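You operate a simulated robot arm through the tools that you are given. There is no shell and no other tool. Be economical: measure what you need, move in short steps, check, and stop when the job is done.

Carry out the task below with a simulated two-armed robot. There is one attempt and no reset: what you move stays moved.

## Task
On the top of the vent mat, fold the yellow polishing cloth in half and then in half again.
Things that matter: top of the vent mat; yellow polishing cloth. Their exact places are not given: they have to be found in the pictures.

It is judged by the outcome, as a careful person would: the job done as asked, and still so three seconds after it is handed in. It fails if anything else is knocked over, pushed out of place, dropped, spilled or broken. Flat cloth is picked up by pressing the open fingertips on it (5 to 10 N) and closing them slowly along it; thin cloth reads only 2 to 8 mm in the jaws.

## Robot
Two 7-joint arms with two-finger parallel grippers on one trunk, on a base that drives. Base frame: it is fixed to the floor where the robot stands at the start and does not move with it; the origin is under the middle of the robot, x ahead of it, y to its left, z up; the surface under the hand at the start is at about z = 95.6. Readings come in cm, degrees, newtons and seconds.
The left shoulder is at the start at [7, 13.4, 125.1], the right one opposite. With the tool pointing down near the work surface each hand reaches from about 18 to 64 cm from the robot's upright axis, wherever it stands, measured 20 degrees to its own side. Places, roughly: top of the vent mat [50, 0, 100]. Payload 1.57 kg a hand.
The tool frame of a hand sits at the grasp point between the pads (the TCP): z along the fingers, y along the line on which they close. The tips reach 3 cm beyond it. Largest opening 8 cm; finger width 1.7, thickness 1.2; the body of the gripper, 4 by 8.2 cm, starts 8 cm behind the TCP.
Orientation is told as [roll, pitch, yaw] about the base's x, y, z axes, in that order, counted from this pose: with the fingers straight down and closing along the base's y, the tool's x points along the base's -x, its y along +y and its z along -z.

## Interface
- The arms move only by the tool nudge_tool. It takes "left_rows", "right_rows" or both (then of equal length, played together; a hand with none holds still); each is a list of rows, each a list of 2 entries, a list of its own where there are three numbers: the shift along the base's x, y, z in cm, then the turn, a rotation vector about the base's x, y, z in degrees. In form: [[[dx, dy, dz], [rx, ry, rz]], ...]. A call has 1 to 10 rows; each row shifts and turns the commanded pose from where the row before left it. "left_fingers" and "right_fingers" are, for a hand that has rows, the opening in per cent of the stroke, from 0 (shut) to 100 (fully open), set as the call begins (left out, the last holds). Rows are played at 5 a second. More than 5 cm and 8.6 degrees between two rows, or a gripper value outside its range, and nothing of the call is played. Where a pose cannot be reached the arm comes as near as it can. A force on the tool above 40 N (or 10 N above the force at the start of the call, whichever is more), or a blocked arm, ends the call early, and 0.2 s more pass. The fingers move at their own pace (about 15.3 cm/s each) and stop on an object; they squeeze with about 32 N. The grip force told is the motor's: it shows also when the fingers shut on nothing. Time passes only in rows, and 0.2 s behind the last, so rows that do not move let the fingers close. It gives the time, the measured TCP pose, the force on the tool (base axes), the opening and the grip force at its end, in the units of the frame above (readings bear some noise), with the torque about the TCP (base axes, N m) and any sound that the robot's microphone picked up.
- Cameras (640 x 400 px; columns grow to the right, rows downward): "scene" is now at [12.1, 2.48, 145.67]; the picture's right is [0.34, -0.94, 0.00], its down [-0.74, -0.26, -0.62] and it looks along [0.59, 0.21, -0.78] (base axes); focal length 274 px, centre (320, 200). "left" rides on the left gripper at [7.2, 0.7, -12.2] in its tool frame; the picture's right is [-0.09, 1.00, 0.00], its down [-0.84, -0.08, -0.54] and it looks along [-0.54, -0.05, 0.84] (tool axes); focal length 238 px, centre (320, 200). "right" rides on the right gripper at [7.2, -0.7, -12.2] in its tool frame; the picture's right is [0.09, 1.00, 0.00], its down [-0.84, 0.08, -0.54] and it looks along [-0.54, 0.05, 0.84] (tool axes); focal length 238 px, centre (320, 200).
- get_image(camera): a new picture of that camera. It takes no simulated time.
- raise_lower(by): slides the trunk up (or, below 0, down) by that many cm; the arms and the scene camera ride with it, the base frame stays. It gives what a move gives, with no picture.
- roll_base(legs): drives the robot by 1 to 6 legs, each [ahead, left, turn to the left] in cm, cm and degrees, along the robot's own axes; the way and the turn of a leg run together, so that a leg with both is an arc; at most 150 cm and 180 degrees a leg. The arms and the cameras ride along, it lands a little off, and it stops where it bumps. It gives what a move gives.
- pan_tilt(pan, tilt): turns the head with the scene camera to pan (to the left, within 86 degrees either way) and tilt (down, from -29 to 69), counted from straight ahead of the robot. It gives what a move gives.
- probe_pixels(camera, pixels): there is no depth. For up to 12 entries [column, row, z] of the newest picture of that camera ("zoom" is the newest enlarged one), the place [x, y] in the base frame at which the ray of that pixel passes the height z, good to about 0.2 cm. It takes no simulated time.
- close_up(camera, box): a new picture of the part [left, top, right, bottom] of that camera's present view, enlarged. It takes no simulated time.
- job_done(): hands the job in; it is judged then, once.

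Go step by step. Measure first, check grasps and placings, and put right what went wrong. The budget is 80 turns and 70 pictures, counting those below and the enlarged ones. Unless the task says otherwise, let go and move clear before handing in, and close with one line.

The tools are called after "Call:" as a command line: name --argument value ..., lists and objects as JSON in quotes. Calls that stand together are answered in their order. nudge_tool: Moves the arms, as the interface text tells. Its arguments: {"type":"object","properties":{"left_rows":{"type":"array"},"left_fingers":{"type":"number"},"right_rows":{"type":"array"},"right_fingers":{"type":"number"}},"required":[]} The other tools are called the same way: raise_lower (by) slides the trunk up or down; roll_base (legs) drives the base; pan_tilt (pan, tilt) turns the head that bears the scene camera; get_image (camera) takes a picture; probe_pixels (camera, pixels) gives the place at which the rays of pixels pass given heights; close_up (camera, box) takes an enlarged picture of a part of a camera's view; job_done () hands the job in.

At the start:

```text
time: 0.0
left_tool_pos: [40.54, 33.39, 108.92]
left_ee_rot: [0.0, 0.1, 0.1]
left_ft_force: [0.8, 0.1, 0.2]
left_torque: [-0.02, -0.03, -0.01]
left_grip_width: 7.99
left_grip_force: 0.0
right_tool_pos: [41.47, -1.64, 109.87]
right_ee_rot: [0.0, 0.1, 0.0]
right_ft_force: [0.1, 0.2, -0.5]
right_torque: [-0.03, -0.02, -0.03]
right_grip_width: 7.99
right_grip_force: 0.0
trunk travel left (down, up): [-82.5, 11.5]
robot x, y, heading: [0.07, 0.0, 0.2]
head pan, tilt: [19.8, 51.5]
```

scene: 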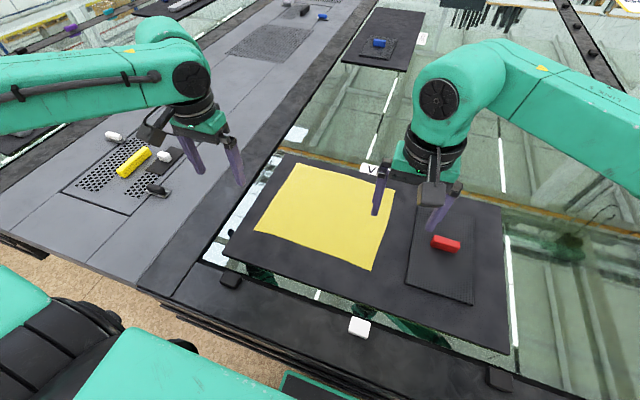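
right: 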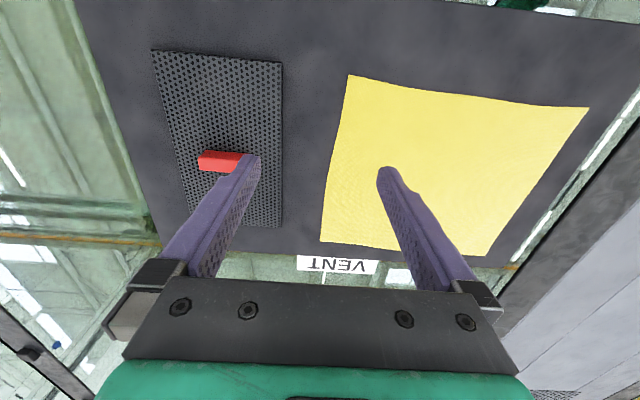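
left: 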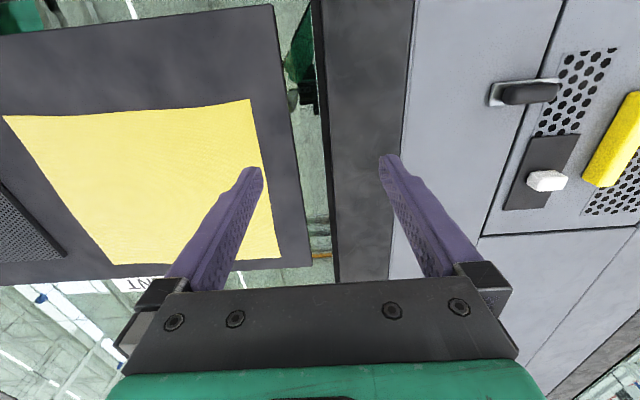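

The scene picture shows the cloth with corners near (297,163), (395,187), (371,270) and (254,230), lying on a dark mat. I'll probe those from all three cameras to get the positions and the height.

Call:
probe_pixels --camera "scene" --pixels '[[297, 163, 95.6], [395, 187, 95.6], [371, 270, 95.6], [254, 230, 95.6], [297, 163, 100], [395, 187, 100], [371, 270, 100], [254, 230, 100], [278, 153, 95.6], [224, 253, 95.6], [508, 353, 95.6], [500, 207, 95.6]]'

Call:
probe_pixels --camera "right" --pixels '[[348, 75, 95.6], [590, 107, 95.6], [487, 255, 95.6], [320, 241, 95.6], [348, 75, 100], [590, 107, 100], [487, 255, 100], [320, 241, 100]]'

Call:
probe_pixels --camera "left" --pixels '[[3, 116, 95.6], [249, 99, 95.6], [280, 258, 95.6], [113, 264, 95.6], [3, 116, 100], [249, 99, 100], [280, 258, 100], [113, 264, 100]]'

```text
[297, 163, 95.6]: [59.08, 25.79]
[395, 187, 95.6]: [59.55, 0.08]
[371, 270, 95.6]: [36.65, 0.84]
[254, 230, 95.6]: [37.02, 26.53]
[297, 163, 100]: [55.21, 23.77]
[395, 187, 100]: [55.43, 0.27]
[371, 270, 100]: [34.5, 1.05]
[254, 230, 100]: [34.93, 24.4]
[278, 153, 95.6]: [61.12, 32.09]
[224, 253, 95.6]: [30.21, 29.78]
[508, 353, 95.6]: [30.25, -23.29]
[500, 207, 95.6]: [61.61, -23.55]
```

```text
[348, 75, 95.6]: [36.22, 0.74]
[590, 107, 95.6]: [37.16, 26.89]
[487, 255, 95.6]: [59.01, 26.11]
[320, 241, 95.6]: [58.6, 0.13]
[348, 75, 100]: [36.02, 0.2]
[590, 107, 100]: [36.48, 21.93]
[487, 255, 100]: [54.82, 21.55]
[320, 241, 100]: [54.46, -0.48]
```

```text
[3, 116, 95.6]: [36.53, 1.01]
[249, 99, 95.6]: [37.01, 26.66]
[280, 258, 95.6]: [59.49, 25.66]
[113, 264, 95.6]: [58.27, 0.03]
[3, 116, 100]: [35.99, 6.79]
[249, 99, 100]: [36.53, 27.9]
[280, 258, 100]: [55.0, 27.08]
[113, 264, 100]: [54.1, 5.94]
```

All three cameras agree at z = 95.6: the cloth runs from x 36.5 to 59 and y 0.4 to 26.4. The far-left corner is at the edge of reach, so I'll slide the base left to put the cloth between the two arms.

Call:
roll_base --legs '[[0, 11, 0]]'

Call:
get_image --camera "scene"

```text
time: 1.2
left_tool_pos: [40.57, 44.14, 108.92]
left_ee_rot: [0.1, 0.0, -0.1]
left_ft_force: [0.1, 1.1, 0.0]
left_torque: [-0.01, 0.02, 0.01]
left_grip_width: 8.0
left_grip_force: 0.1
right_tool_pos: [41.44, 9.19, 109.81]
right_ee_rot: [0.3, 0.0, -0.2]
right_ft_force: [-0.4, -0.4, -0.4]
right_torque: [0.0, -0.02, 0.02]
right_grip_width: 8.01
right_grip_force: 0.1
trunk travel left (down, up): [-82.5, 11.5]
robot x, y, heading: [0.01, 10.98, 0.1]
head pan, tilt: [19.8, 51.5]
```

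```text
66 pictures are left
```

scene: 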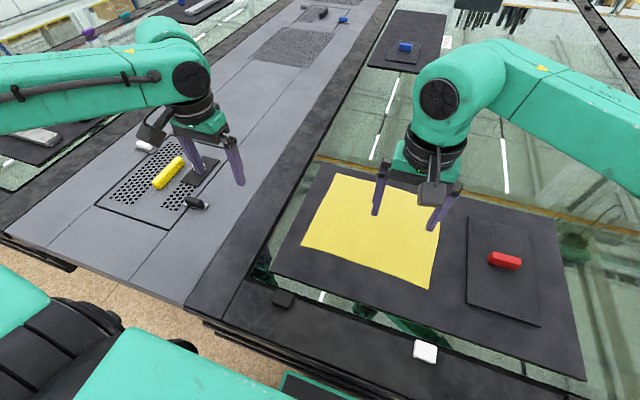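

The base moved as asked. Next I'll bring both hands above the two near corners with the jaws half open.

Call:
nudge_tool --left_rows '[[[-0.57, -3.87, -1.3], [0, 0, 0]], [[-0.57, -3.87, -1.3], [0, 0, 0]], [[-0.57, -3.87, -1.3], [0, 0, 0]], [[-0.57, -3.87, -1.3], [0, 0, 0]], [[-0.57, -3.87, -1.3], [0, 0, 0]], [[0, 0, 0], [0, 0, 0]]]' --right_rows '[[[-0.85, -1.3, -1.5], [0, 0, 0]], [[-0.85, -1.3, -1.5], [0, 0, 0]], [[-0.85, -1.3, -1.5], [0, 0, 0]], [[-0.85, -1.3, -1.5], [0, 0, 0]], [[-0.85, -1.3, -1.5], [0, 0, 0]], [[0, 0, 0], [0, 0, 0]]]' --left_fingers 40 --right_fingers 40

Call:
get_image --camera "left"

Call:
get_image --camera "right"

```text
time: 2.6
left_tool_pos: [37.61, 25.06, 102.46]
left_ee_rot: [-0.1, 0.0, -0.1]
left_ft_force: [0.4, 0.1, 0.2]
left_torque: [0.0, 0.02, 0.0]
left_grip_width: 3.2
left_grip_force: 0.0
right_tool_pos: [37.12, 3.17, 102.53]
right_ee_rot: [0.0, -0.1, -0.2]
right_ft_force: [1.2, 0.7, -0.5]
right_torque: [-0.03, -0.03, -0.01]
right_grip_width: 3.19
right_grip_force: 0.0
trunk travel left (down, up): [-82.5, 11.5]
robot x, y, heading: [0.21, 11.23, -0.3]
head pan, tilt: [19.8, 51.5]
```

```text
65 pictures are left
```

left: 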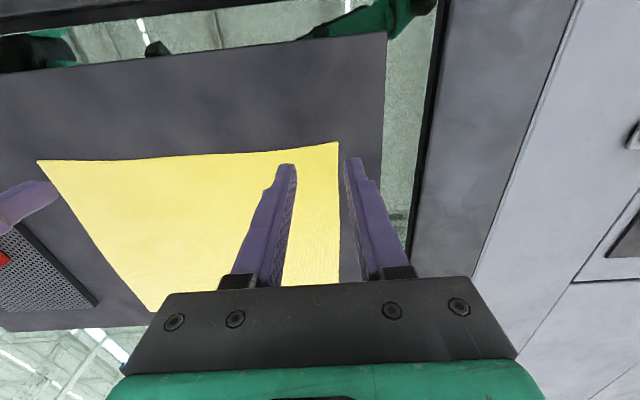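

```text
64 pictures are left
```

right: 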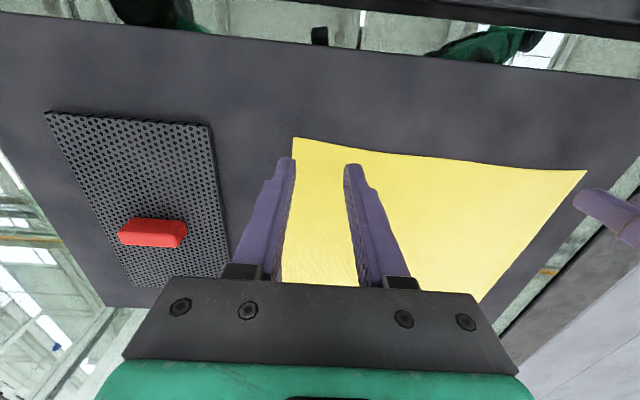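

Both hands are well placed over the corners, though the left outer finger sits just off the cloth. I'll shift the left hand 0.5 cm inward and lower both to near contact.

Call:
nudge_tool --left_rows '[[[0, -0.5, -1.2], [0, 0, 0]], [[0, 0, -1.2], [0, 0, 0]], [[0, 0, -0.8], [0, 0, 0]], [[0, 0, -0.4], [0, 0, 0]], [[0, 0, 0], [0, 0, 0]]]' --right_rows '[[[0, 0, -1.2], [0, 0, 0]], [[0, 0, -1.2], [0, 0, 0]], [[0, 0, -0.8], [0, 0, 0]], [[0, 0, -0.4], [0, 0, 0]], [[0, 0, 0], [0, 0, 0]]]'

```text
time: 3.8
left_tool_pos: [37.62, 24.63, 98.81]
left_ee_rot: [-0.1, -0.1, -0.1]
left_ft_force: [0.5, -0.1, 0.6]
left_torque: [-0.01, -0.01, 0.02]
left_grip_width: 3.18
left_grip_force: 0.0
right_tool_pos: [37.08, 3.12, 98.67]
right_ee_rot: [-0.1, 0.0, -0.1]
right_ft_force: [0.0, 0.8, 0.6]
right_torque: [-0.03, 0.01, -0.01]
right_grip_width: 3.21
right_grip_force: 0.1
trunk travel left (down, up): [-82.5, 11.5]
robot x, y, heading: [0.11, 10.97, -0.1]
head pan, tilt: [19.8, 51.5]
```

There is no contact yet, so I'll go down in small steps.

Call:
nudge_tool --left_rows '[[[0, 0, -0.15], [0, 0, 0]], [[0, 0, -0.1], [0, 0, 0]], [[0, 0, 0], [0, 0, 0]]]' --right_rows '[[[0, 0, -0.1], [0, 0, 0]], [[0, 0, -0.1], [0, 0, 0]], [[0, 0, 0], [0, 0, 0]]]'

```text
time: 4.6
left_tool_pos: [37.77, 24.52, 98.7]
left_ee_rot: [-0.1, -0.4, -0.1]
left_ft_force: [4.2, 1.9, 23.2]
left_torque: [-0.1, -0.15, 0.08]
left_grip_width: 3.19
left_grip_force: 0.1
right_tool_pos: [37.06, 2.9, 98.83]
right_ee_rot: [0.1, -0.2, -0.2]
right_ft_force: [4.2, 1.6, 8.8]
right_torque: [0.04, -0.11, 0.0]
right_grip_width: 3.23
right_grip_force: 0.0
trunk travel left (down, up): [-82.5, 11.5]
robot x, y, heading: [0.24, 10.94, -0.1]
head pan, tilt: [19.8, 51.5]
```

The left hand presses at 23 N and the right at 9 N. I'll ease the left up and start closing both slowly.

Call:
nudge_tool --left_rows '[[[0, 0, 0.13], [0, 0, 0]], [[0, 0, 0], [0, 0, 0]]]' --right_rows '[[[0, 0, 0], [0, 0, 0]], [[0, 0, 0], [0, 0, 0]]]'

Call:
nudge_tool --left_rows '[[[0, 0, 0], [0, 0, 0]], [[0, 0, 0], [0, 0, 0]]]' --right_rows '[[[0, 0, 0], [0, 0, 0]], [[0, 0, 0], [0, 0, 0]]]' --left_fingers 32 --right_fingers 32

Call:
close_up --camera "left" --box '[200, 80, 440, 230]'

```text
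time: 5.2
left_tool_pos: [37.53, 24.54, 98.7]
left_ee_rot: [0.1, -0.2, 0.0]
left_ft_force: [8.1, -1.1, 20.3]
left_torque: [-0.15, -0.3, 0.06]
left_grip_width: 3.19
left_grip_force: 0.0
right_tool_pos: [37.14, 2.93, 98.66]
right_ee_rot: [0.1, -0.3, -0.3]
right_ft_force: [2.9, 2.2, 20.1]
right_torque: [0.07, -0.13, -0.01]
right_grip_width: 3.2
right_grip_force: 0.0
trunk travel left (down, up): [-82.5, 11.5]
robot x, y, heading: [-0.18, 11.17, 0.0]
head pan, tilt: [19.8, 51.5]
```

```text
time: 5.8
left_tool_pos: [37.32, 24.61, 98.57]
left_ee_rot: [0.1, -0.2, -0.1]
left_ft_force: [2.6, 3.5, 20.0]
left_torque: [-0.1, -0.1, 0.05]
left_grip_width: 2.09
left_grip_force: 0.1
right_tool_pos: [36.91, 2.8, 98.75]
right_ee_rot: [0.0, -0.1, -0.2]
right_ft_force: [2.1, -4.0, 21.0]
right_torque: [0.0, -0.11, -0.05]
right_grip_width: 2.0
right_grip_force: 0.0
trunk travel left (down, up): [-82.5, 11.5]
robot x, y, heading: [0.28, 11.37, 0.0]
head pan, tilt: [19.8, 51.5]
```

```text
2.67 times, centred on (320, 155) of left
```

zoom: 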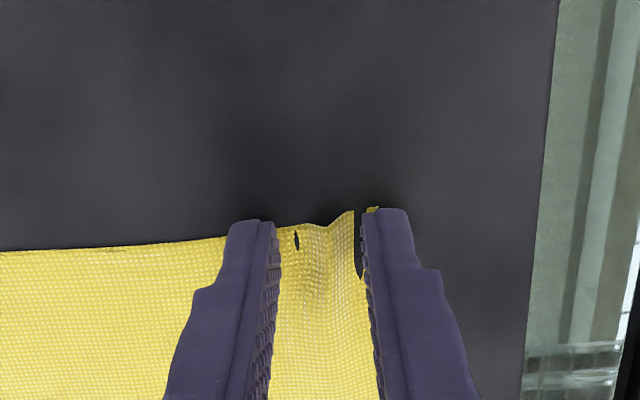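

A ridge is forming between the fingers. The force is a bit high at 20 N, so I'll ease up while closing further.

Call:
nudge_tool --left_rows '[[[0, 0, 0.08], [0, 0, 0]], [[0, 0, 0], [0, 0, 0]]]' --right_rows '[[[0, 0, 0.08], [0, 0, 0]], [[0, 0, 0], [0, 0, 0]]]' --left_fingers 22 --right_fingers 22

Call:
nudge_tool --left_rows '[[[0, 0, 0], [0, 0, 0]], [[0, 0, 0], [0, 0, 0]]]' --right_rows '[[[0, 0, 0], [0, 0, 0]], [[0, 0, 0], [0, 0, 0]]]' --left_fingers 12 --right_fingers 12

Call:
nudge_tool --left_rows '[[[0, 0, 0], [0, 0, 0]], [[0, 0, 0], [0, 0, 0]], [[0, 0, 0], [0, 0, 0]]]' --right_rows '[[[0, 0, 0], [0, 0, 0]], [[0, 0, 0], [0, 0, 0]], [[0, 0, 0], [0, 0, 0]]]' --left_fingers 0 --right_fingers 0

Call:
close_up --camera "left" --box '[200, 80, 440, 230]'

Call:
close_up --camera "right" --box '[200, 80, 440, 230]'

```text
time: 6.4
left_tool_pos: [37.33, 24.42, 98.67]
left_ee_rot: [0.0, 0.0, -0.1]
left_ft_force: [-1.5, -2.4, 10.4]
left_torque: [-0.14, 0.03, -0.05]
left_grip_width: 1.68
left_grip_force: 0.1
right_tool_pos: [36.97, 3.06, 98.64]
right_ee_rot: [0.1, -0.1, -0.2]
right_ft_force: [1.5, 2.4, 11.9]
right_torque: [0.09, -0.05, 0.0]
right_grip_width: 1.64
right_grip_force: 0.2
trunk travel left (down, up): [-82.5, 11.5]
robot x, y, heading: [-0.06, 11.43, -0.2]
head pan, tilt: [19.8, 51.5]
```

```text
time: 7.0
left_tool_pos: [37.46, 24.54, 98.7]
left_ee_rot: [0.1, -0.1, 0.0]
left_ft_force: [-1.4, -1.1, 5.4]
left_torque: [-0.08, 0.03, 0.02]
left_grip_width: 0.99
left_grip_force: 0.4
right_tool_pos: [37.01, 2.94, 98.76]
right_ee_rot: [0.0, -0.1, -0.1]
right_ft_force: [-2.2, 2.4, 8.5]
right_torque: [0.08, 0.03, 0.02]
right_grip_width: 0.99
right_grip_force: 0.6
trunk travel left (down, up): [-82.5, 11.5]
robot x, y, heading: [0.01, 11.08, -0.0]
head pan, tilt: [19.8, 51.5]
```

```text
time: 7.8
left_tool_pos: [37.45, 24.58, 98.59]
left_ee_rot: [0.0, -0.2, -0.1]
left_ft_force: [-1.2, -6.4, 1.4]
left_torque: [-0.18, 0.01, -0.01]
left_grip_width: 0.15
left_grip_force: 23.0
right_tool_pos: [36.98, 2.99, 98.73]
right_ee_rot: [0.0, -0.2, -0.1]
right_ft_force: [-1.6, 6.4, 4.9]
right_torque: [0.21, 0.1, 0.04]
right_grip_width: 0.18
right_grip_force: 23.6
trunk travel left (down, up): [-82.5, 11.5]
robot x, y, heading: [0.32, 11.34, -0.3]
head pan, tilt: [19.8, 51.5]
```

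```text
2.67 times, centred on (320, 155) of left
```

zoom: 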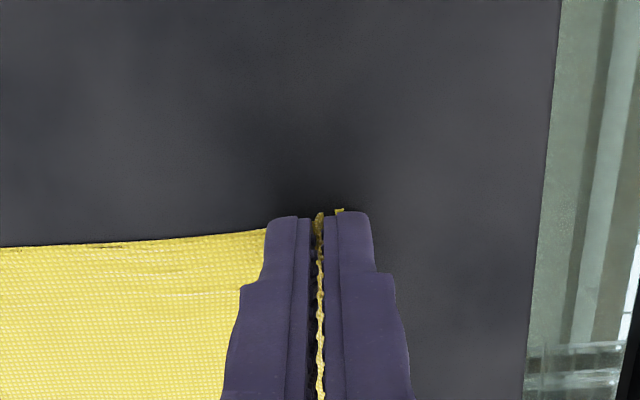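

```text
2.67 times, centred on (320, 155) of right
```

zoom: 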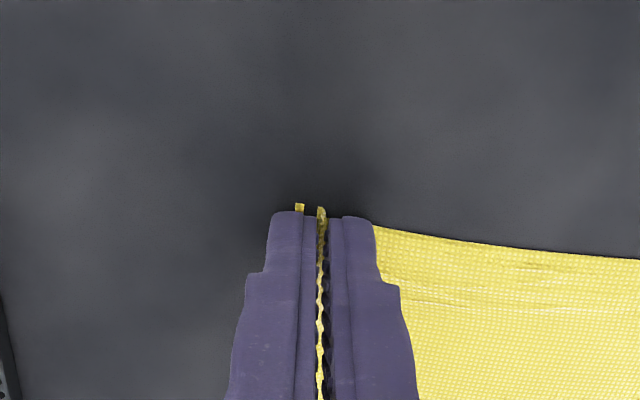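

Both corners are firmly held, with cloth visible between the pads and 0.15 cm in the jaws. I'll now carry the near edge over in an arc, taking the rising half first.

Call:
nudge_tool --left_rows '[[[0.13, 0, 1.6], [0, 0, 0]], [[0.39, 0, 1.56], [0, 0, 0]], [[0.64, 0, 1.48], [0, 0, 0]], [[0.87, 0, 1.36], [0, 0, 0]], [[1.08, 0, 1.22], [0, 0, 0]], [[1.26, 0, 1.04], [0, 0, 0]], [[1.42, 0, 0.84], [0, 0, 0]], [[1.54, 0, 0.61], [0, 0, 0]], [[1.62, 0, 0.37], [0, 0, 0]], [[1.66, 0, 0.13], [0, 0, 0]]]' --right_rows '[[[0.13, 0, 1.6], [0, 0, 0]], [[0.39, 0, 1.56], [0, 0, 0]], [[0.64, 0, 1.48], [0, 0, 0]], [[0.87, 0, 1.36], [0, 0, 0]], [[1.08, 0, 1.22], [0, 0, 0]], [[1.26, 0, 1.04], [0, 0, 0]], [[1.42, 0, 0.84], [0, 0, 0]], [[1.54, 0, 0.61], [0, 0, 0]], [[1.62, 0, 0.37], [0, 0, 0]], [[1.66, 0, 0.13], [0, 0, 0]]]'

Call:
get_image --camera "scene"

```text
time: 10.0
left_tool_pos: [48.49, 24.6, 108.74]
left_ee_rot: [0.0, 0.1, -0.2]
left_ft_force: [-0.1, -7.0, -0.4]
left_torque: [-0.22, 0.04, -0.05]
left_grip_width: 0.17
left_grip_force: 23.5
right_tool_pos: [47.86, 3.08, 108.78]
right_ee_rot: [0.0, 0.1, -0.1]
right_ft_force: [0.0, 7.3, 0.6]
right_torque: [0.2, -0.02, 0.03]
right_grip_width: 0.18
right_grip_force: 23.9
trunk travel left (down, up): [-82.5, 11.5]
robot x, y, heading: [-0.18, 11.09, 0.1]
head pan, tilt: [19.8, 51.5]
```

```text
60 pictures are left
```

scene: 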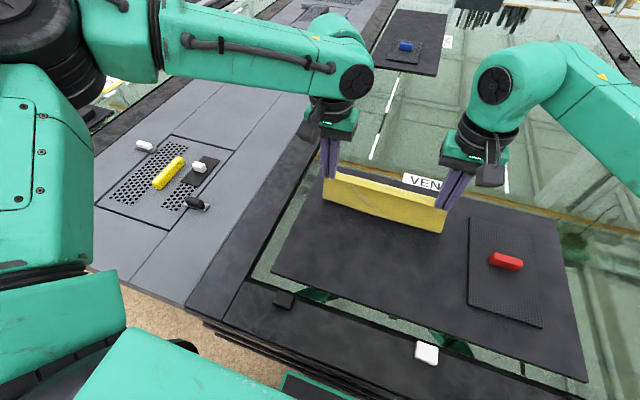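

The edge lifts cleanly and the cloth is taut between the hands. I'll play the descending half of the arc, stopping just above the mat, with the hands slightly closer together.

Call:
nudge_tool --left_rows '[[[1.6, -0.1, -0.13], [0, 0, 0]], [[1.55, -0.1, -0.37], [0, 0, 0]], [[1.5, 0, -0.61], [0, 0, 0]], [[1.4, 0, -0.84], [0, 0, 0]], [[1.25, 0, -1.04], [0, 0, 0]], [[1.05, 0, -1.22], [0, 0, 0]], [[0.85, 0, -1.36], [0, 0, 0]], [[0.6, 0, -1.48], [0, 0, 0]], [[0.35, 0, -1.56], [0, 0, 0]], [[0.1, 0, -1.2], [0, 0, 0]]]' --right_rows '[[[1.6, 0.1, -0.13], [0, 0, 0]], [[1.55, 0.1, -0.37], [0, 0, 0]], [[1.5, 0, -0.61], [0, 0, 0]], [[1.4, 0, -0.84], [0, 0, 0]], [[1.25, 0, -1.04], [0, 0, 0]], [[1.05, 0, -1.22], [0, 0, 0]], [[0.85, 0, -1.36], [0, 0, 0]], [[0.6, 0, -1.48], [0, 0, 0]], [[0.35, 0, -1.56], [0, 0, 0]], [[0.1, 0, -1.2], [0, 0, 0]]]'

Call:
get_image --camera "scene"

Call:
get_image --camera "left"

Call:
get_image --camera "right"

```text
time: 12.0
left_tool_pos: [52.56, 27.78, 102.28]
left_ee_rot: [-1.0, -0.7, -0.4]
left_ft_force: [3.9, -18.0, -1.5]
left_torque: [-0.54, -0.15, 0.03]
left_grip_width: 0.07
left_grip_force: 23.1
left hand out of reach, approached as far as the arm can: row 3, 4, 5, 6, 7, 8, 9, 10
right_tool_pos: [57.62, 4.14, 100.69]
right_ee_rot: [1.3, 0.2, 0.7]
right_ft_force: [-5.2, 19.3, 1.8]
right_torque: [0.59, 0.13, 0.03]
right_grip_width: 0.17
right_grip_force: 23.5
trunk travel left (down, up): [-82.5, 11.5]
robot x, y, heading: [-0.02, 10.99, -0.4]
head pan, tilt: [19.8, 51.5]
stopped in row 10 (left hand): the force on the tool passed its limit at 41 N (the readings are from after the stop); the commanded pose is now the measured one
```

```text
59 pictures are left
```

scene: 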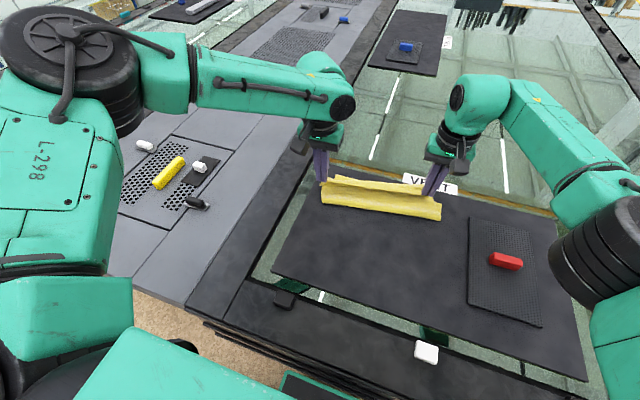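

```text
58 pictures are left
```

left: 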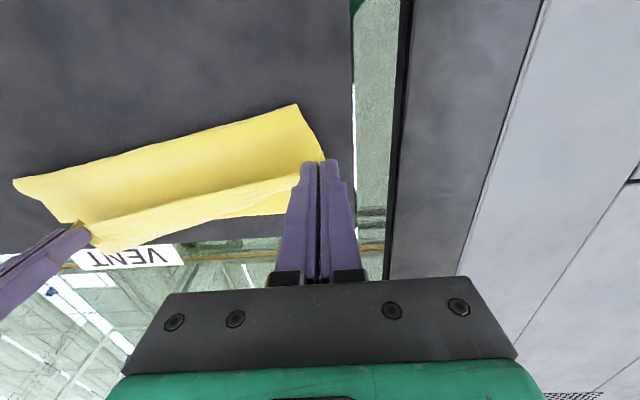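

```text
57 pictures are left
```

right: 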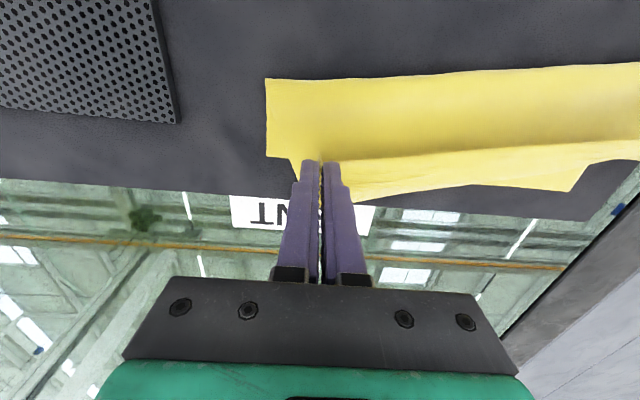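

The left hand ran out of reach part-way: it stands at (52.6, 27.8), while the right is at (57.6, 4.1), so the cloth is stretched askew. I'll slacken it first by bringing the right hand back level with the left and the left hand inward.

Call:
nudge_tool --left_rows '[[[0, -1, 0.3], [0, 0, 0]], [[0, -1, 0.3], [0, 0, 0]], [[0, -0.8, 0], [0, 0, 0]], [[0, 0, 0], [0, 0, 0]]]' --right_rows '[[[-1.3, -0.2, 0.8], [0, 0, 0]], [[-1.3, -0.2, 0.7], [0, 0, 0]], [[-1.3, -0.2, 0.7], [0, 0, 0]], [[-1.0, -0.2, 0], [0, 0, 0]]]'

Call:
pan_tilt --pan 0 --tilt 69

Call:
get_image --camera "scene"

Call:
get_image --camera "left"

```text
time: 13.0
left_tool_pos: [51.46, 25.88, 103.19]
left_ee_rot: [-0.6, -0.7, -0.2]
left_ft_force: [0.7, -5.7, 0.0]
left_torque: [-0.16, 0.0, -0.02]
left_grip_width: 0.07
left_grip_force: 22.8
left hand out of reach, approached as far as the arm can: row 1, 2, 3
right_tool_pos: [52.9, 2.71, 102.75]
right_ee_rot: [0.7, 0.0, 0.3]
right_ft_force: [-0.1, 4.6, 0.1]
right_torque: [0.18, 0.04, -0.03]
right_grip_width: 0.18
right_grip_force: 23.1
trunk travel left (down, up): [-82.5, 11.5]
robot x, y, heading: [0.04, 10.9, -0.3]
head pan, tilt: [19.8, 51.5]
```

```text
time: 13.8
left_tool_pos: [51.33, 25.78, 103.24]
left_ee_rot: [-0.6, -0.6, -0.3]
left_ft_force: [-0.2, -3.7, 0.4]
left_torque: [-0.13, -0.04, 0.01]
left_grip_width: 0.06
left_grip_force: 23.0
right_tool_pos: [52.93, 2.83, 102.75]
right_ee_rot: [0.8, 0.2, 0.3]
right_ft_force: [-0.6, 4.1, -0.8]
right_torque: [0.13, 0.03, -0.01]
right_grip_width: 0.17
right_grip_force: 23.5
trunk travel left (down, up): [-82.5, 11.5]
robot x, y, heading: [-0.14, 11.16, -0.1]
head pan, tilt: [0.0, 68.8]
```

```text
56 pictures are left
```

scene: 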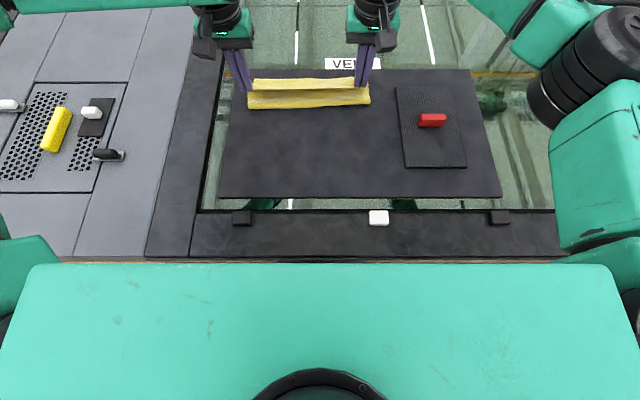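

```text
55 pictures are left
```

left: 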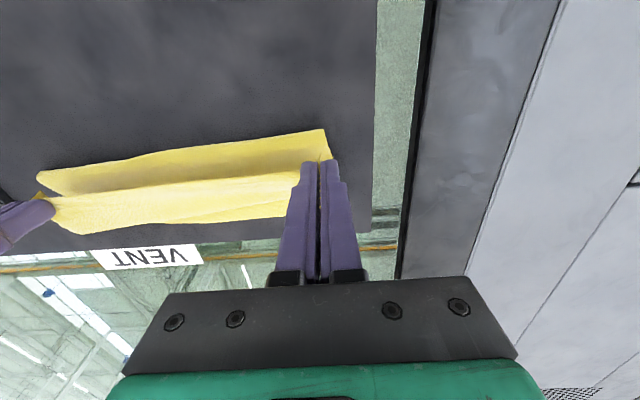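

The left hand still holds the corner, but it is capped near x = 51.4. Before choosing a remedy, I'll probe how much room there is between the chest and the table's near edge.

Call:
probe_pixels --camera "scene" --pixels '[[100, 258, 95.6], [300, 256, 94], [300, 263, 125], [300, 263, 110], [300, 263, 95], [220, 195, 95.6], [247, 107, 95.6], [370, 103, 95.6]]'

```text
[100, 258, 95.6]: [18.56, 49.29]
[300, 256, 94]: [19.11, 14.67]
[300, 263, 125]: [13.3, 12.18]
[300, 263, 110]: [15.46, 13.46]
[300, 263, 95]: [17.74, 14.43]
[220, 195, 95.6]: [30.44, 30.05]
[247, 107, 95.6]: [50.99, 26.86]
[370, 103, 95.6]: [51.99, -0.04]
```

There are only about 3–5 cm to the table edge, so I won't drive forward. I'll check where the bottom layer's far edge now lies using the left camera.

Call:
probe_pixels --camera "left" --pixels '[[290, 216, 95.6], [80, 232, 95.6], [328, 128, 95.6], [38, 172, 95.6], [330, 160, 99.5], [40, 190, 99.5]]'

Call:
close_up --camera "scene" --box '[200, 40, 420, 160]'

```text
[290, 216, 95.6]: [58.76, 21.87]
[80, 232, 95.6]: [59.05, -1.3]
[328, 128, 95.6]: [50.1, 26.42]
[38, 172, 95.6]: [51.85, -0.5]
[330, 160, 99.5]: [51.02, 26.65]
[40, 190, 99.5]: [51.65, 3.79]
```

```text
2.91 times, centred on (310, 100) of scene
```

zoom: 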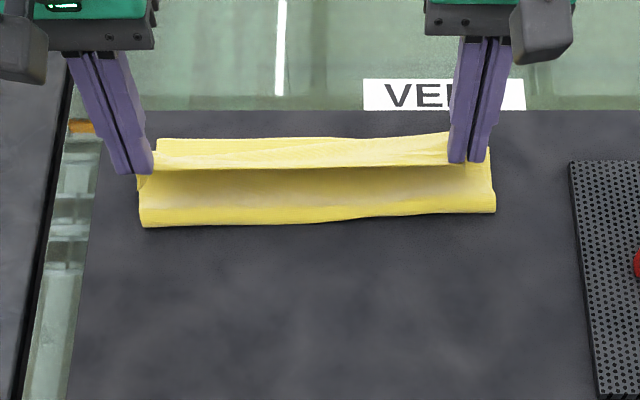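

Call:
probe_pixels --camera "zoom" --pixels '[[158, 139, 95.6], [340, 137, 95.6], [445, 134, 95.6], [142, 226, 95.6], [495, 211, 95.6], [155, 170, 100], [300, 167, 98], [300, 167, 100]]'

Call:
get_image --camera "right"

```text
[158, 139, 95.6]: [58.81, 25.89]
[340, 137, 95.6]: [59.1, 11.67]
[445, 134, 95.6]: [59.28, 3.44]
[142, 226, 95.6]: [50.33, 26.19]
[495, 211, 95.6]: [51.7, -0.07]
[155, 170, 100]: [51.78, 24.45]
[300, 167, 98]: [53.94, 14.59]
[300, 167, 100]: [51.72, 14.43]
```

```text
53 pictures are left
```

right: 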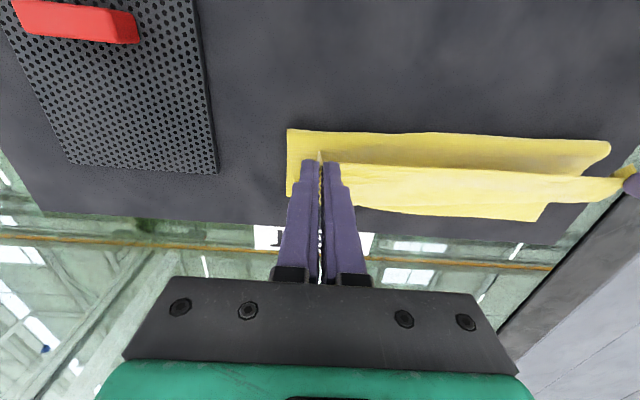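

The bottom layer's far edge is still at x ≈ 59, so nothing has slid. I'll tilt the left fingers forward to gain reach and move both hands forward a little.

Call:
nudge_tool --left_rows '[[[0.3, -0.2, 0.2], [0, -7, 0]], [[0.6, -0.2, 0], [0, -7, 0]], [[0.8, -0.2, 0], [0, -7, 0]], [[0.8, 0, 0], [0, 0, 0]], [[0, 0, 0], [0, 0, 0]]]' --right_rows '[[[0, 0, 0.2], [0, 0, 0]], [[0.3, 0, 0], [0, 0, 0]], [[0.3, 0, 0], [0, 0, 0]], [[0.4, 0, 0], [0, 0, 0]], [[0, 0, 0], [0, 0, 0]]]'

```text
time: 15.1
left_tool_pos: [54.0, 25.16, 103.26]
left_ee_rot: [-0.5, -21.7, -0.4]
left_ft_force: [0.2, -0.7, -0.4]
left_torque: [0.01, -0.01, -0.02]
left_grip_width: 0.06
left_grip_force: 23.3
right_tool_pos: [53.9, 2.79, 103.02]
right_ee_rot: [0.8, 0.2, 0.4]
right_ft_force: [-0.4, 1.9, -0.5]
right_torque: [0.06, 0.02, -0.01]
right_grip_width: 0.2
right_grip_force: 23.3
trunk travel left (down, up): [-82.5, 11.5]
robot x, y, heading: [-0.02, 11.41, 0.1]
head pan, tilt: [0.0, 68.8]
```

The tilt works: the left hand is at x = 54 and not flagged. Its side force has dropped to -0.7 N, so I'll check that it still holds the cloth.

Call:
get_image --camera "left"

Call:
close_up --camera "scene" --box '[200, 40, 420, 160]'

```text
52 pictures are left
```

left: 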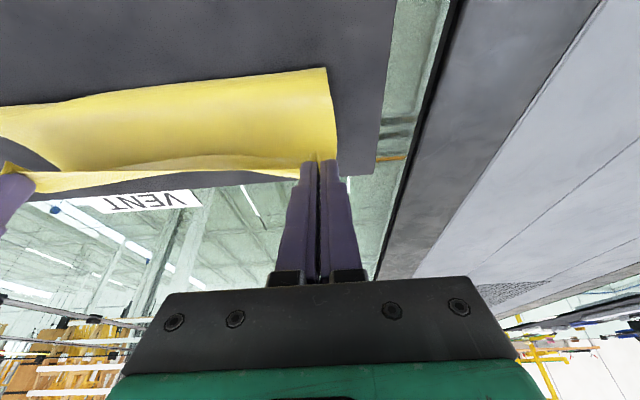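

```text
2.91 times, centred on (310, 100) of scene
```

zoom: 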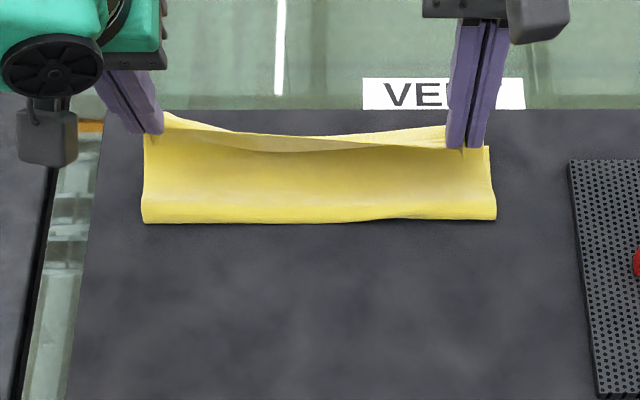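

It is still held. I'll continue forward and down to just above the far edge.

Call:
nudge_tool --left_rows '[[[1.0, 0, -0.2], [0, -3, 0]], [[1.0, 0, -0.4], [0, -3, 0]], [[1.0, 0, -0.7], [0, 0, 0]], [[0.8, 0, -0.8], [0, 0, 0]], [[0.5, 0, -0.8], [0, 0, 0]], [[0.3, 0, -0.8], [0, 0, 0]], [[0, 0, 0], [0, 0, 0]]]' --right_rows '[[[1.0, 0, -0.2], [0, 0, 0]], [[1.0, 0, -0.4], [0, 0, 0]], [[1.0, 0, -0.7], [0, 0, 0]], [[0.8, 0, -0.8], [0, 0, 0]], [[0.5, 0, -0.8], [0, 0, 0]], [[0.1, 0, -0.6], [0, 0, 0]], [[0, 0, 0], [0, 0, 0]]]'

Call:
close_up --camera "scene" --box '[200, 40, 420, 160]'

Call:
get_image --camera "right"

```text
time: 16.6
left_tool_pos: [58.03, 25.63, 100.11]
left_ee_rot: [-0.6, -27.6, -0.3]
left_ft_force: [-0.5, -3.5, -0.1]
left_torque: [-0.12, 0.0, -0.03]
left_grip_width: 0.05
left_grip_force: 22.7
left hand out of reach, approached as far as the arm can: row 6
right_tool_pos: [58.16, 2.95, 99.51]
right_ee_rot: [0.7, 0.2, 0.3]
right_ft_force: [0.2, 4.4, 0.2]
right_torque: [0.15, -0.04, 0.01]
right_grip_width: 0.19
right_grip_force: 23.5
trunk travel left (down, up): [-82.5, 11.5]
robot x, y, heading: [0.11, 10.83, 0.0]
head pan, tilt: [0.0, 68.8]
```

```text
2.91 times, centred on (310, 100) of scene
```

zoom: 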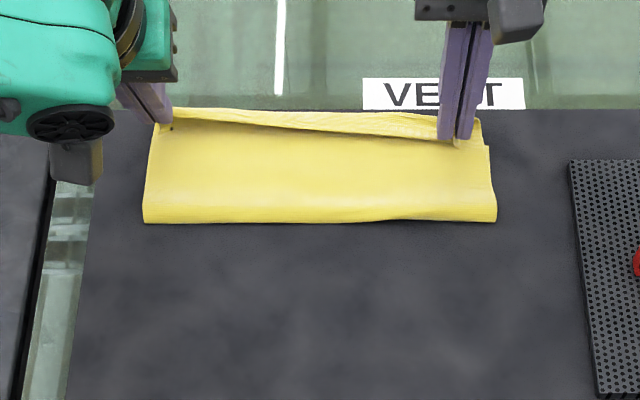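

```text
49 pictures are left
```

right: 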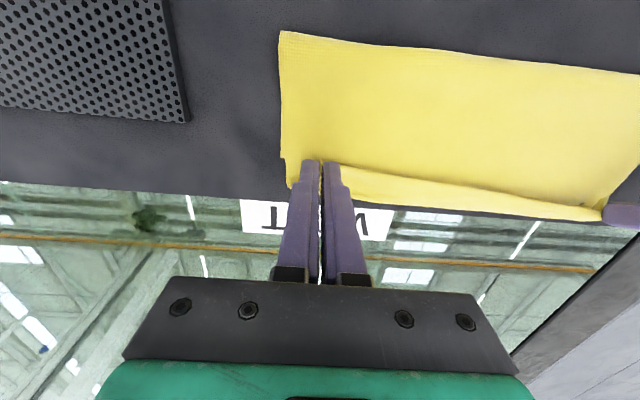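

The top edge is now over the far edge, with the hands at x = 58.0 and 58.2. I'll lower both the last bit, tilting the left slightly more for reach.

Call:
nudge_tool --left_rows '[[[0.1, -0.2, -0.3], [0, -4, 0]], [[0.2, -0.2, -0.4], [0, -4, 0]], [[0.1, 0, -0.3], [0, 0, 0]], [[0, 0, 0], [0, 0, 0]]]' --right_rows '[[[0.1, 0, -0.2], [0, 0, 0]], [[0.1, 0, -0.2], [0, 0, 0]], [[0, 0, -0.2], [0, 0, 0]], [[0, 0, 0], [0, 0, 0]]]'

```text
time: 17.6
left_tool_pos: [58.17, 25.41, 99.15]
left_ee_rot: [-0.5, -35.7, -0.3]
left_ft_force: [-0.3, -2.5, -0.8]
left_torque: [-0.06, -0.03, -0.04]
left_grip_width: 0.09
left_grip_force: 22.8
right_tool_pos: [58.49, 2.9, 99.0]
right_ee_rot: [0.8, 0.0, 0.2]
right_ft_force: [0.3, 2.3, 6.4]
right_torque: [0.07, -0.05, -0.01]
right_grip_width: 0.17
right_grip_force: 23.2
trunk travel left (down, up): [-82.5, 11.5]
robot x, y, heading: [0.18, 11.0, -0.2]
head pan, tilt: [0.0, 68.8]
```

The right hand is in contact. I'll lower the left a bit more and then open both to 25 %.

Call:
nudge_tool --left_rows '[[[0.1, 0, -0.25], [0, 0, 0]], [[0.1, 0, -0.2], [0, 0, 0]], [[0, 0, 0], [0, 0, 0]]]'

Call:
nudge_tool --left_rows '[[[0, 0, 0], [0, 0, 0]], [[0, 0, 0], [0, 0, 0]], [[0, 0, 0], [0, 0, 0]]]' --right_rows '[[[0, 0, 0], [0, 0, 0]], [[0, 0, 0], [0, 0, 0]], [[0, 0, 0], [0, 0, 0]]]' --left_fingers 25 --right_fingers 25

Call:
nudge_tool --left_rows '[[[0, 0, 0.5], [0, 0, 0]], [[0, 0, 0.8], [0, 0, 0]], [[0, 0, 1.5], [0, 0, 0]], [[-0.5, 0.5, 2], [0, 0, 0]], [[-1, 1, 2], [0, 4, 0]], [[-1.5, 1, 2], [0, 7, 0]], [[-1.5, 1, 2], [0, 7, 0]], [[-1.5, 1, 1], [0, 7, 0]], [[-1.5, 1, 0], [0, 7, 0]], [[0, 0, 0], [0, 0, 0]]]' --right_rows '[[[0, 0, 0.5], [0, 0, 0]], [[0, 0, 0.8], [0, 0, 0]], [[0, 0, 1.5], [0, 0, 0]], [[-0.5, -0.5, 2], [0, 0, 0]], [[-1, -1, 2], [0, 0, 0]], [[-1.5, -1, 2], [0, 0, 0]], [[-1.5, -1, 2], [0, 0, 0]], [[-1.5, -1, 1], [0, 0, 0]], [[-1.5, -1, 0], [0, 0, 0]], [[0, 0, 0], [0, 0, 0]]]'

Call:
close_up --camera "scene" --box '[200, 40, 420, 160]'

Call:
get_image --camera "right"

Call:
get_image --camera "left"

```text
time: 18.4
left_tool_pos: [58.27, 25.48, 99.03]
left_ee_rot: [-0.5, -35.6, -0.3]
left_ft_force: [-0.2, -4.8, -0.3]
left_torque: [-0.07, 0.04, -0.09]
left_grip_width: 0.06
left_grip_force: 22.6
left hand out of reach, approached as far as the arm can: row 1
right_tool_pos: [58.45, 2.9, 99.1]
right_ee_rot: [0.8, 0.1, 0.4]
right_ft_force: [0.1, 3.1, 6.5]
right_torque: [0.09, -0.07, -0.01]
right_grip_width: 0.16
right_grip_force: 23.5
trunk travel left (down, up): [-82.5, 11.5]
robot x, y, heading: [-0.56, 11.07, 0.0]
head pan, tilt: [0.0, 68.8]
```

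```text
time: 19.2
left_tool_pos: [58.19, 25.56, 98.84]
left_ee_rot: [-0.5, -35.6, -0.3]
left_ft_force: [-0.3, -0.1, 0.9]
left_torque: [0.0, -0.01, 0.0]
left_grip_width: 2.01
left_grip_force: 0.0
right_tool_pos: [58.43, 2.84, 98.86]
right_ee_rot: [0.7, 0.2, 0.3]
right_ft_force: [0.4, 0.4, 0.4]
right_torque: [-0.01, -0.02, -0.03]
right_grip_width: 1.99
right_grip_force: 0.2
trunk travel left (down, up): [-82.5, 11.5]
robot x, y, heading: [-0.12, 11.44, -0.1]
head pan, tilt: [0.0, 68.8]
```

```text
time: 21.4
left_tool_pos: [50.88, 30.98, 110.77]
left_ee_rot: [-0.8, -3.5, -0.3]
left_ft_force: [-0.4, -1.1, -0.5]
left_torque: [-0.05, -0.01, -0.01]
left_grip_width: 1.98
left_grip_force: 0.0
right_tool_pos: [51.14, -2.43, 110.81]
right_ee_rot: [0.9, 0.2, 0.4]
right_ft_force: [-0.8, -0.3, -0.4]
right_torque: [0.01, 0.04, -0.02]
right_grip_width: 2.01
right_grip_force: 0.1
trunk travel left (down, up): [-82.5, 11.5]
robot x, y, heading: [0.07, 10.97, -0.1]
head pan, tilt: [0.0, 68.8]
```

```text
2.91 times, centred on (310, 100) of scene
```

zoom: 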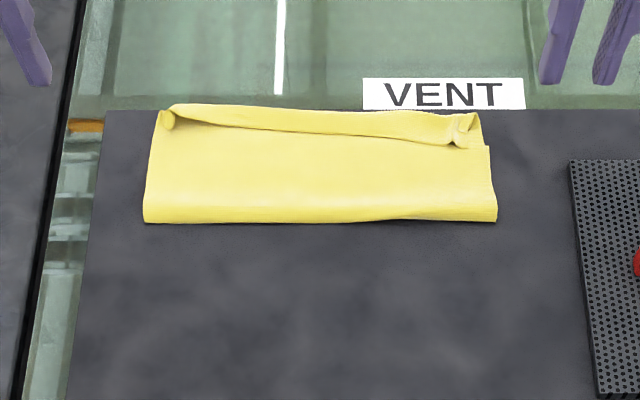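

```text
47 pictures are left
```

right: 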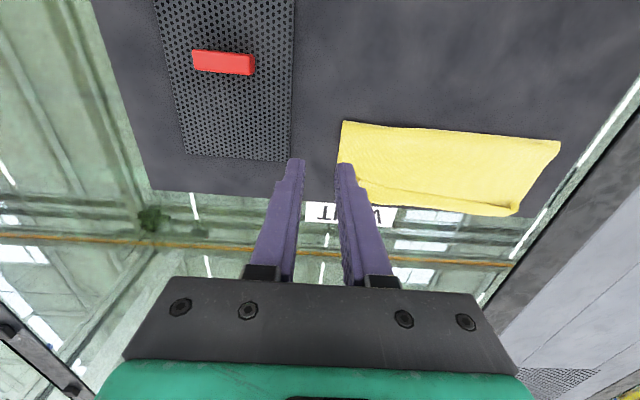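

```text
46 pictures are left
```

left: 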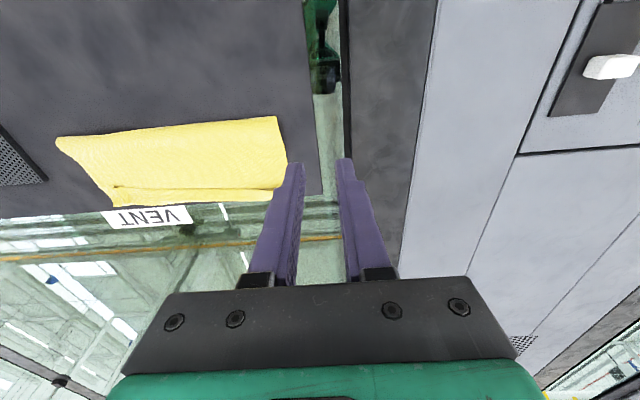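

The cloth is released, but there is a lip along the far edge. I'll enlarge the gripper view to see what it is.

Call:
close_up --camera "right" --box '[320, 110, 580, 230]'

Call:
close_up --camera "scene" --box '[240, 60, 380, 125]'

```text
2.46 times, centred on (450, 170) of right
```

zoom: 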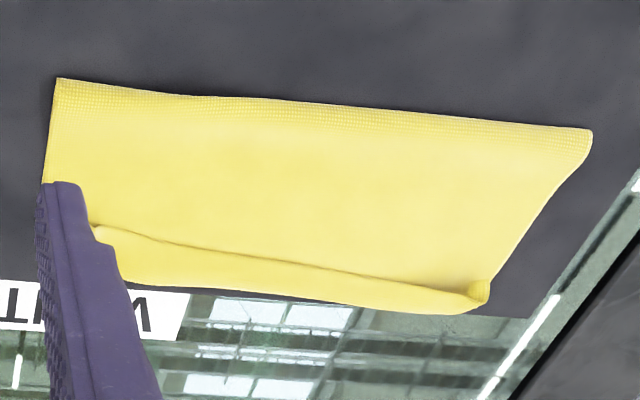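

```text
4.57 times, centred on (310, 92) of scene
```

zoom: 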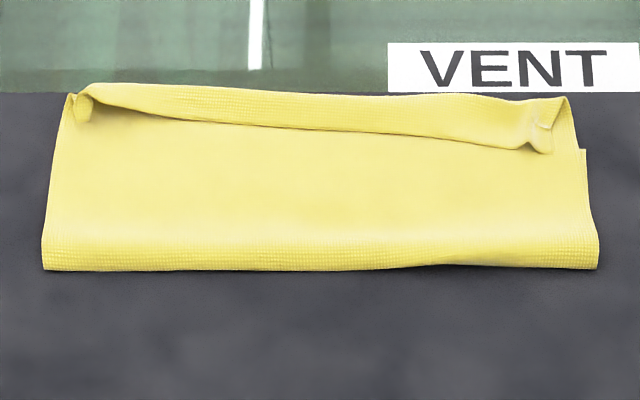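

The lip is the top layer's own edge, curled back on itself because the fold line crept to x ≈ 50.5. I'll re-grasp the two standing corner tufts, peel the layer back, pull the whole cloth about 5 cm nearer for better reach, and fold again. First I'll locate the tufts.

Call:
probe_pixels --camera "zoom" --pixels '[[80, 110, 96.5], [540, 140, 96.5], [80, 110, 97.5], [540, 140, 97.5], [525, 148, 96.3], [72, 95, 97]]'

Call:
close_up --camera "scene" --box '[340, 70, 380, 100]'

Call:
close_up --camera "scene" --box '[240, 70, 280, 100]'

```text
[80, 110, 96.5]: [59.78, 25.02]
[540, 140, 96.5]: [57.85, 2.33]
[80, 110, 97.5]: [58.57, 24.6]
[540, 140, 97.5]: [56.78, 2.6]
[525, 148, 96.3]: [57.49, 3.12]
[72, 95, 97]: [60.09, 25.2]
```

```text
13.33 times, centred on (360, 85) of scene
```

zoom: 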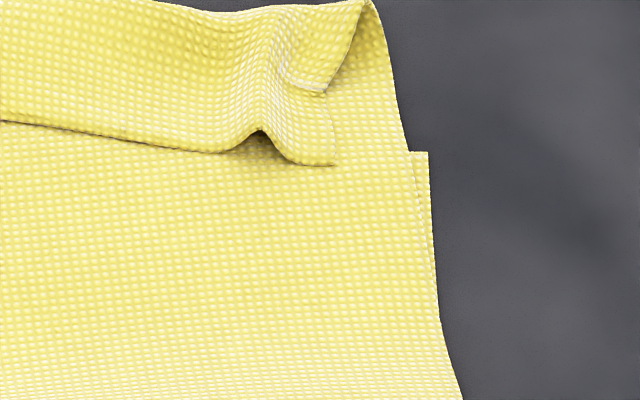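

```text
13.33 times, centred on (260, 85) of scene
```

zoom: 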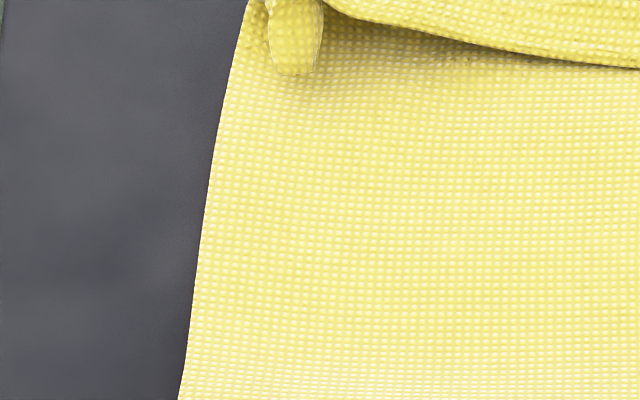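

The flap corners are hard to reach out there. I'll first pinch the folded near edge (x ≈ 51) at both ends and draw the whole cloth about 6 cm closer, starting by moving above those points.

Call:
nudge_tool --left_rows '[[[0.06, -1, -1.5], [0, -2, 0]], [[0.06, -1, -1.5], [0, -2, 0]], [[0.06, -1, -1.5], [0, -2, 0]], [[0.06, -1, -1.5], [0, -2, 0]], [[0.06, -1, -1.5], [0, -2, 0]], [[0.06, -1, -1.5], [0, -2, 0]], [[0.06, -1, -1.3], [0, -2, 0]], [[0, 0, 0], [0, 0, 0]]]' --right_rows '[[[0.17, 0.74, -1.5], [0, 0, 0]], [[0.17, 0.74, -1.5], [0, 0, 0]], [[0.17, 0.74, -1.5], [0, 0, 0]], [[0.17, 0.74, -1.5], [0, 0, 0]], [[0.17, 0.74, -1.5], [0, 0, 0]], [[0.17, 0.74, -1.5], [0, 0, 0]], [[0.17, 0.74, -1.3], [0, 0, 0]], [[0, 0, 0], [0, 0, 0]]]' --left_fingers 40 --right_fingers 40

Call:
get_image --camera "scene"

Call:
get_image --camera "left"

```text
time: 23.2
left_tool_pos: [51.15, 24.01, 100.51]
left_ee_rot: [-0.5, -17.6, -0.3]
left_ft_force: [0.2, 0.8, -0.1]
left_torque: [-0.02, 0.02, -0.01]
left_grip_width: 3.18
left_grip_force: 0.1
right_tool_pos: [52.03, 2.58, 100.5]
right_ee_rot: [0.7, 0.3, 0.4]
right_ft_force: [-0.3, 0.4, 0.7]
right_torque: [-0.02, 0.01, 0.02]
right_grip_width: 3.21
right_grip_force: 0.1
trunk travel left (down, up): [-82.5, 11.5]
robot x, y, heading: [-0.23, 10.89, -0.2]
head pan, tilt: [0.0, 68.8]
```

```text
41 pictures are left
```

scene: 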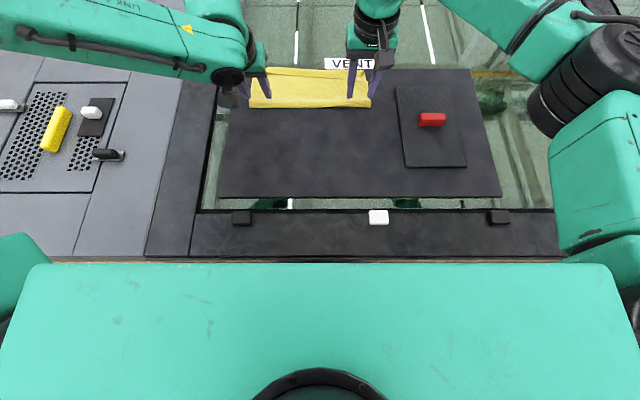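

```text
40 pictures are left
```

left: 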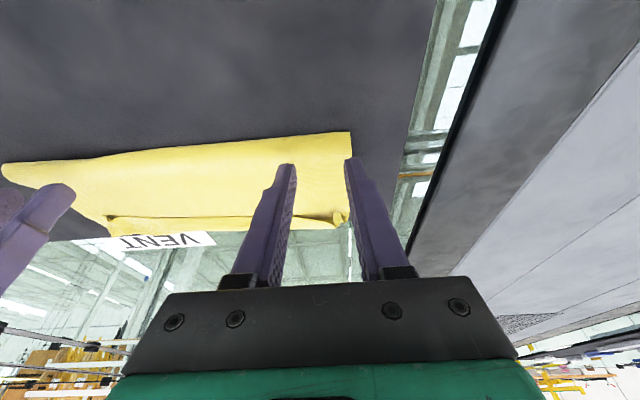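

Both jaws straddle the fold edge ends. I'll lower them gently to contact.

Call:
nudge_tool --left_rows '[[[0, 0, -0.6], [0, 0, 0]], [[0, 0, -0.5], [0, 0, 0]], [[0, 0, -0.3], [0, 0, 0]], [[0, 0, 0], [0, 0, 0]]]' --right_rows '[[[0, 0, -0.7], [0, 0, 0]], [[0, 0, -0.6], [0, 0, 0]], [[0, 0, -0.3], [0, 0, 0]], [[0, 0, 0], [0, 0, 0]]]'

```text
time: 24.2
left_tool_pos: [51.29, 24.1, 98.97]
left_ee_rot: [-0.6, -17.5, -0.3]
left_ft_force: [0.5, -0.1, 0.7]
left_torque: [0.0, 0.0, 0.02]
left_grip_width: 3.17
left_grip_force: 0.0
right_tool_pos: [52.19, 2.7, 98.77]
right_ee_rot: [0.8, 0.1, 0.3]
right_ft_force: [0.3, -0.4, 1.7]
right_torque: [0.04, -0.02, -0.01]
right_grip_width: 3.15
right_grip_force: 0.2
trunk travel left (down, up): [-82.5, 11.5]
robot x, y, heading: [-0.35, 11.1, 0.0]
head pan, tilt: [0.0, 68.8]
```

Call:
nudge_tool --left_rows '[[[0, 0, -0.15], [0, 0, 0]], [[0, 0, -0.1], [0, 0, 0]], [[0, 0, 0], [0, 0, 0]]]' --right_rows '[[[0, 0, -0.1], [0, 0, 0]], [[0, 0, -0.05], [0, 0, 0]], [[0, 0, 0], [0, 0, 0]]]'

Call:
nudge_tool --left_rows '[[[0, 0, 0], [0, 0, 0]], [[0, 0, 0], [0, 0, 0]]]' --right_rows '[[[0, 0, 0], [0, 0, 0]], [[0, 0, 0], [0, 0, 0]]]' --left_fingers 30 --right_fingers 30

```text
time: 25.1
left_tool_pos: [51.31, 24.03, 98.95]
left_ee_rot: [-0.6, -17.7, -0.4]
left_ft_force: [3.9, 2.4, 11.9]
left_torque: [0.21, -0.12, -0.04]
left_grip_width: 3.22
left_grip_force: 0.2
right_tool_pos: [52.14, 2.62, 98.76]
right_ee_rot: [0.8, 0.0, 0.2]
right_ft_force: [2.8, 0.7, 9.0]
right_torque: [-0.07, -0.09, 0.04]
right_grip_width: 3.16
right_grip_force: 0.1
trunk travel left (down, up): [-82.5, 11.5]
robot x, y, heading: [-0.13, 11.14, -0.1]
head pan, tilt: [0.0, 68.8]
```

```text
time: 25.6
left_tool_pos: [51.1, 23.9, 98.96]
left_ee_rot: [-0.6, -17.6, -0.3]
left_ft_force: [0.4, -2.8, 13.8]
left_torque: [-0.03, -0.06, -0.04]
left_grip_width: 2.02
left_grip_force: 0.2
right_tool_pos: [51.94, 2.53, 98.79]
right_ee_rot: [0.9, 0.1, 0.5]
right_ft_force: [2.5, 2.0, 6.8]
right_torque: [-0.06, -0.07, 0.07]
right_grip_width: 2.29
right_grip_force: 0.0
trunk travel left (down, up): [-82.5, 11.5]
robot x, y, heading: [0.2, 11.23, -0.1]
head pan, tilt: [0.0, 68.8]
```

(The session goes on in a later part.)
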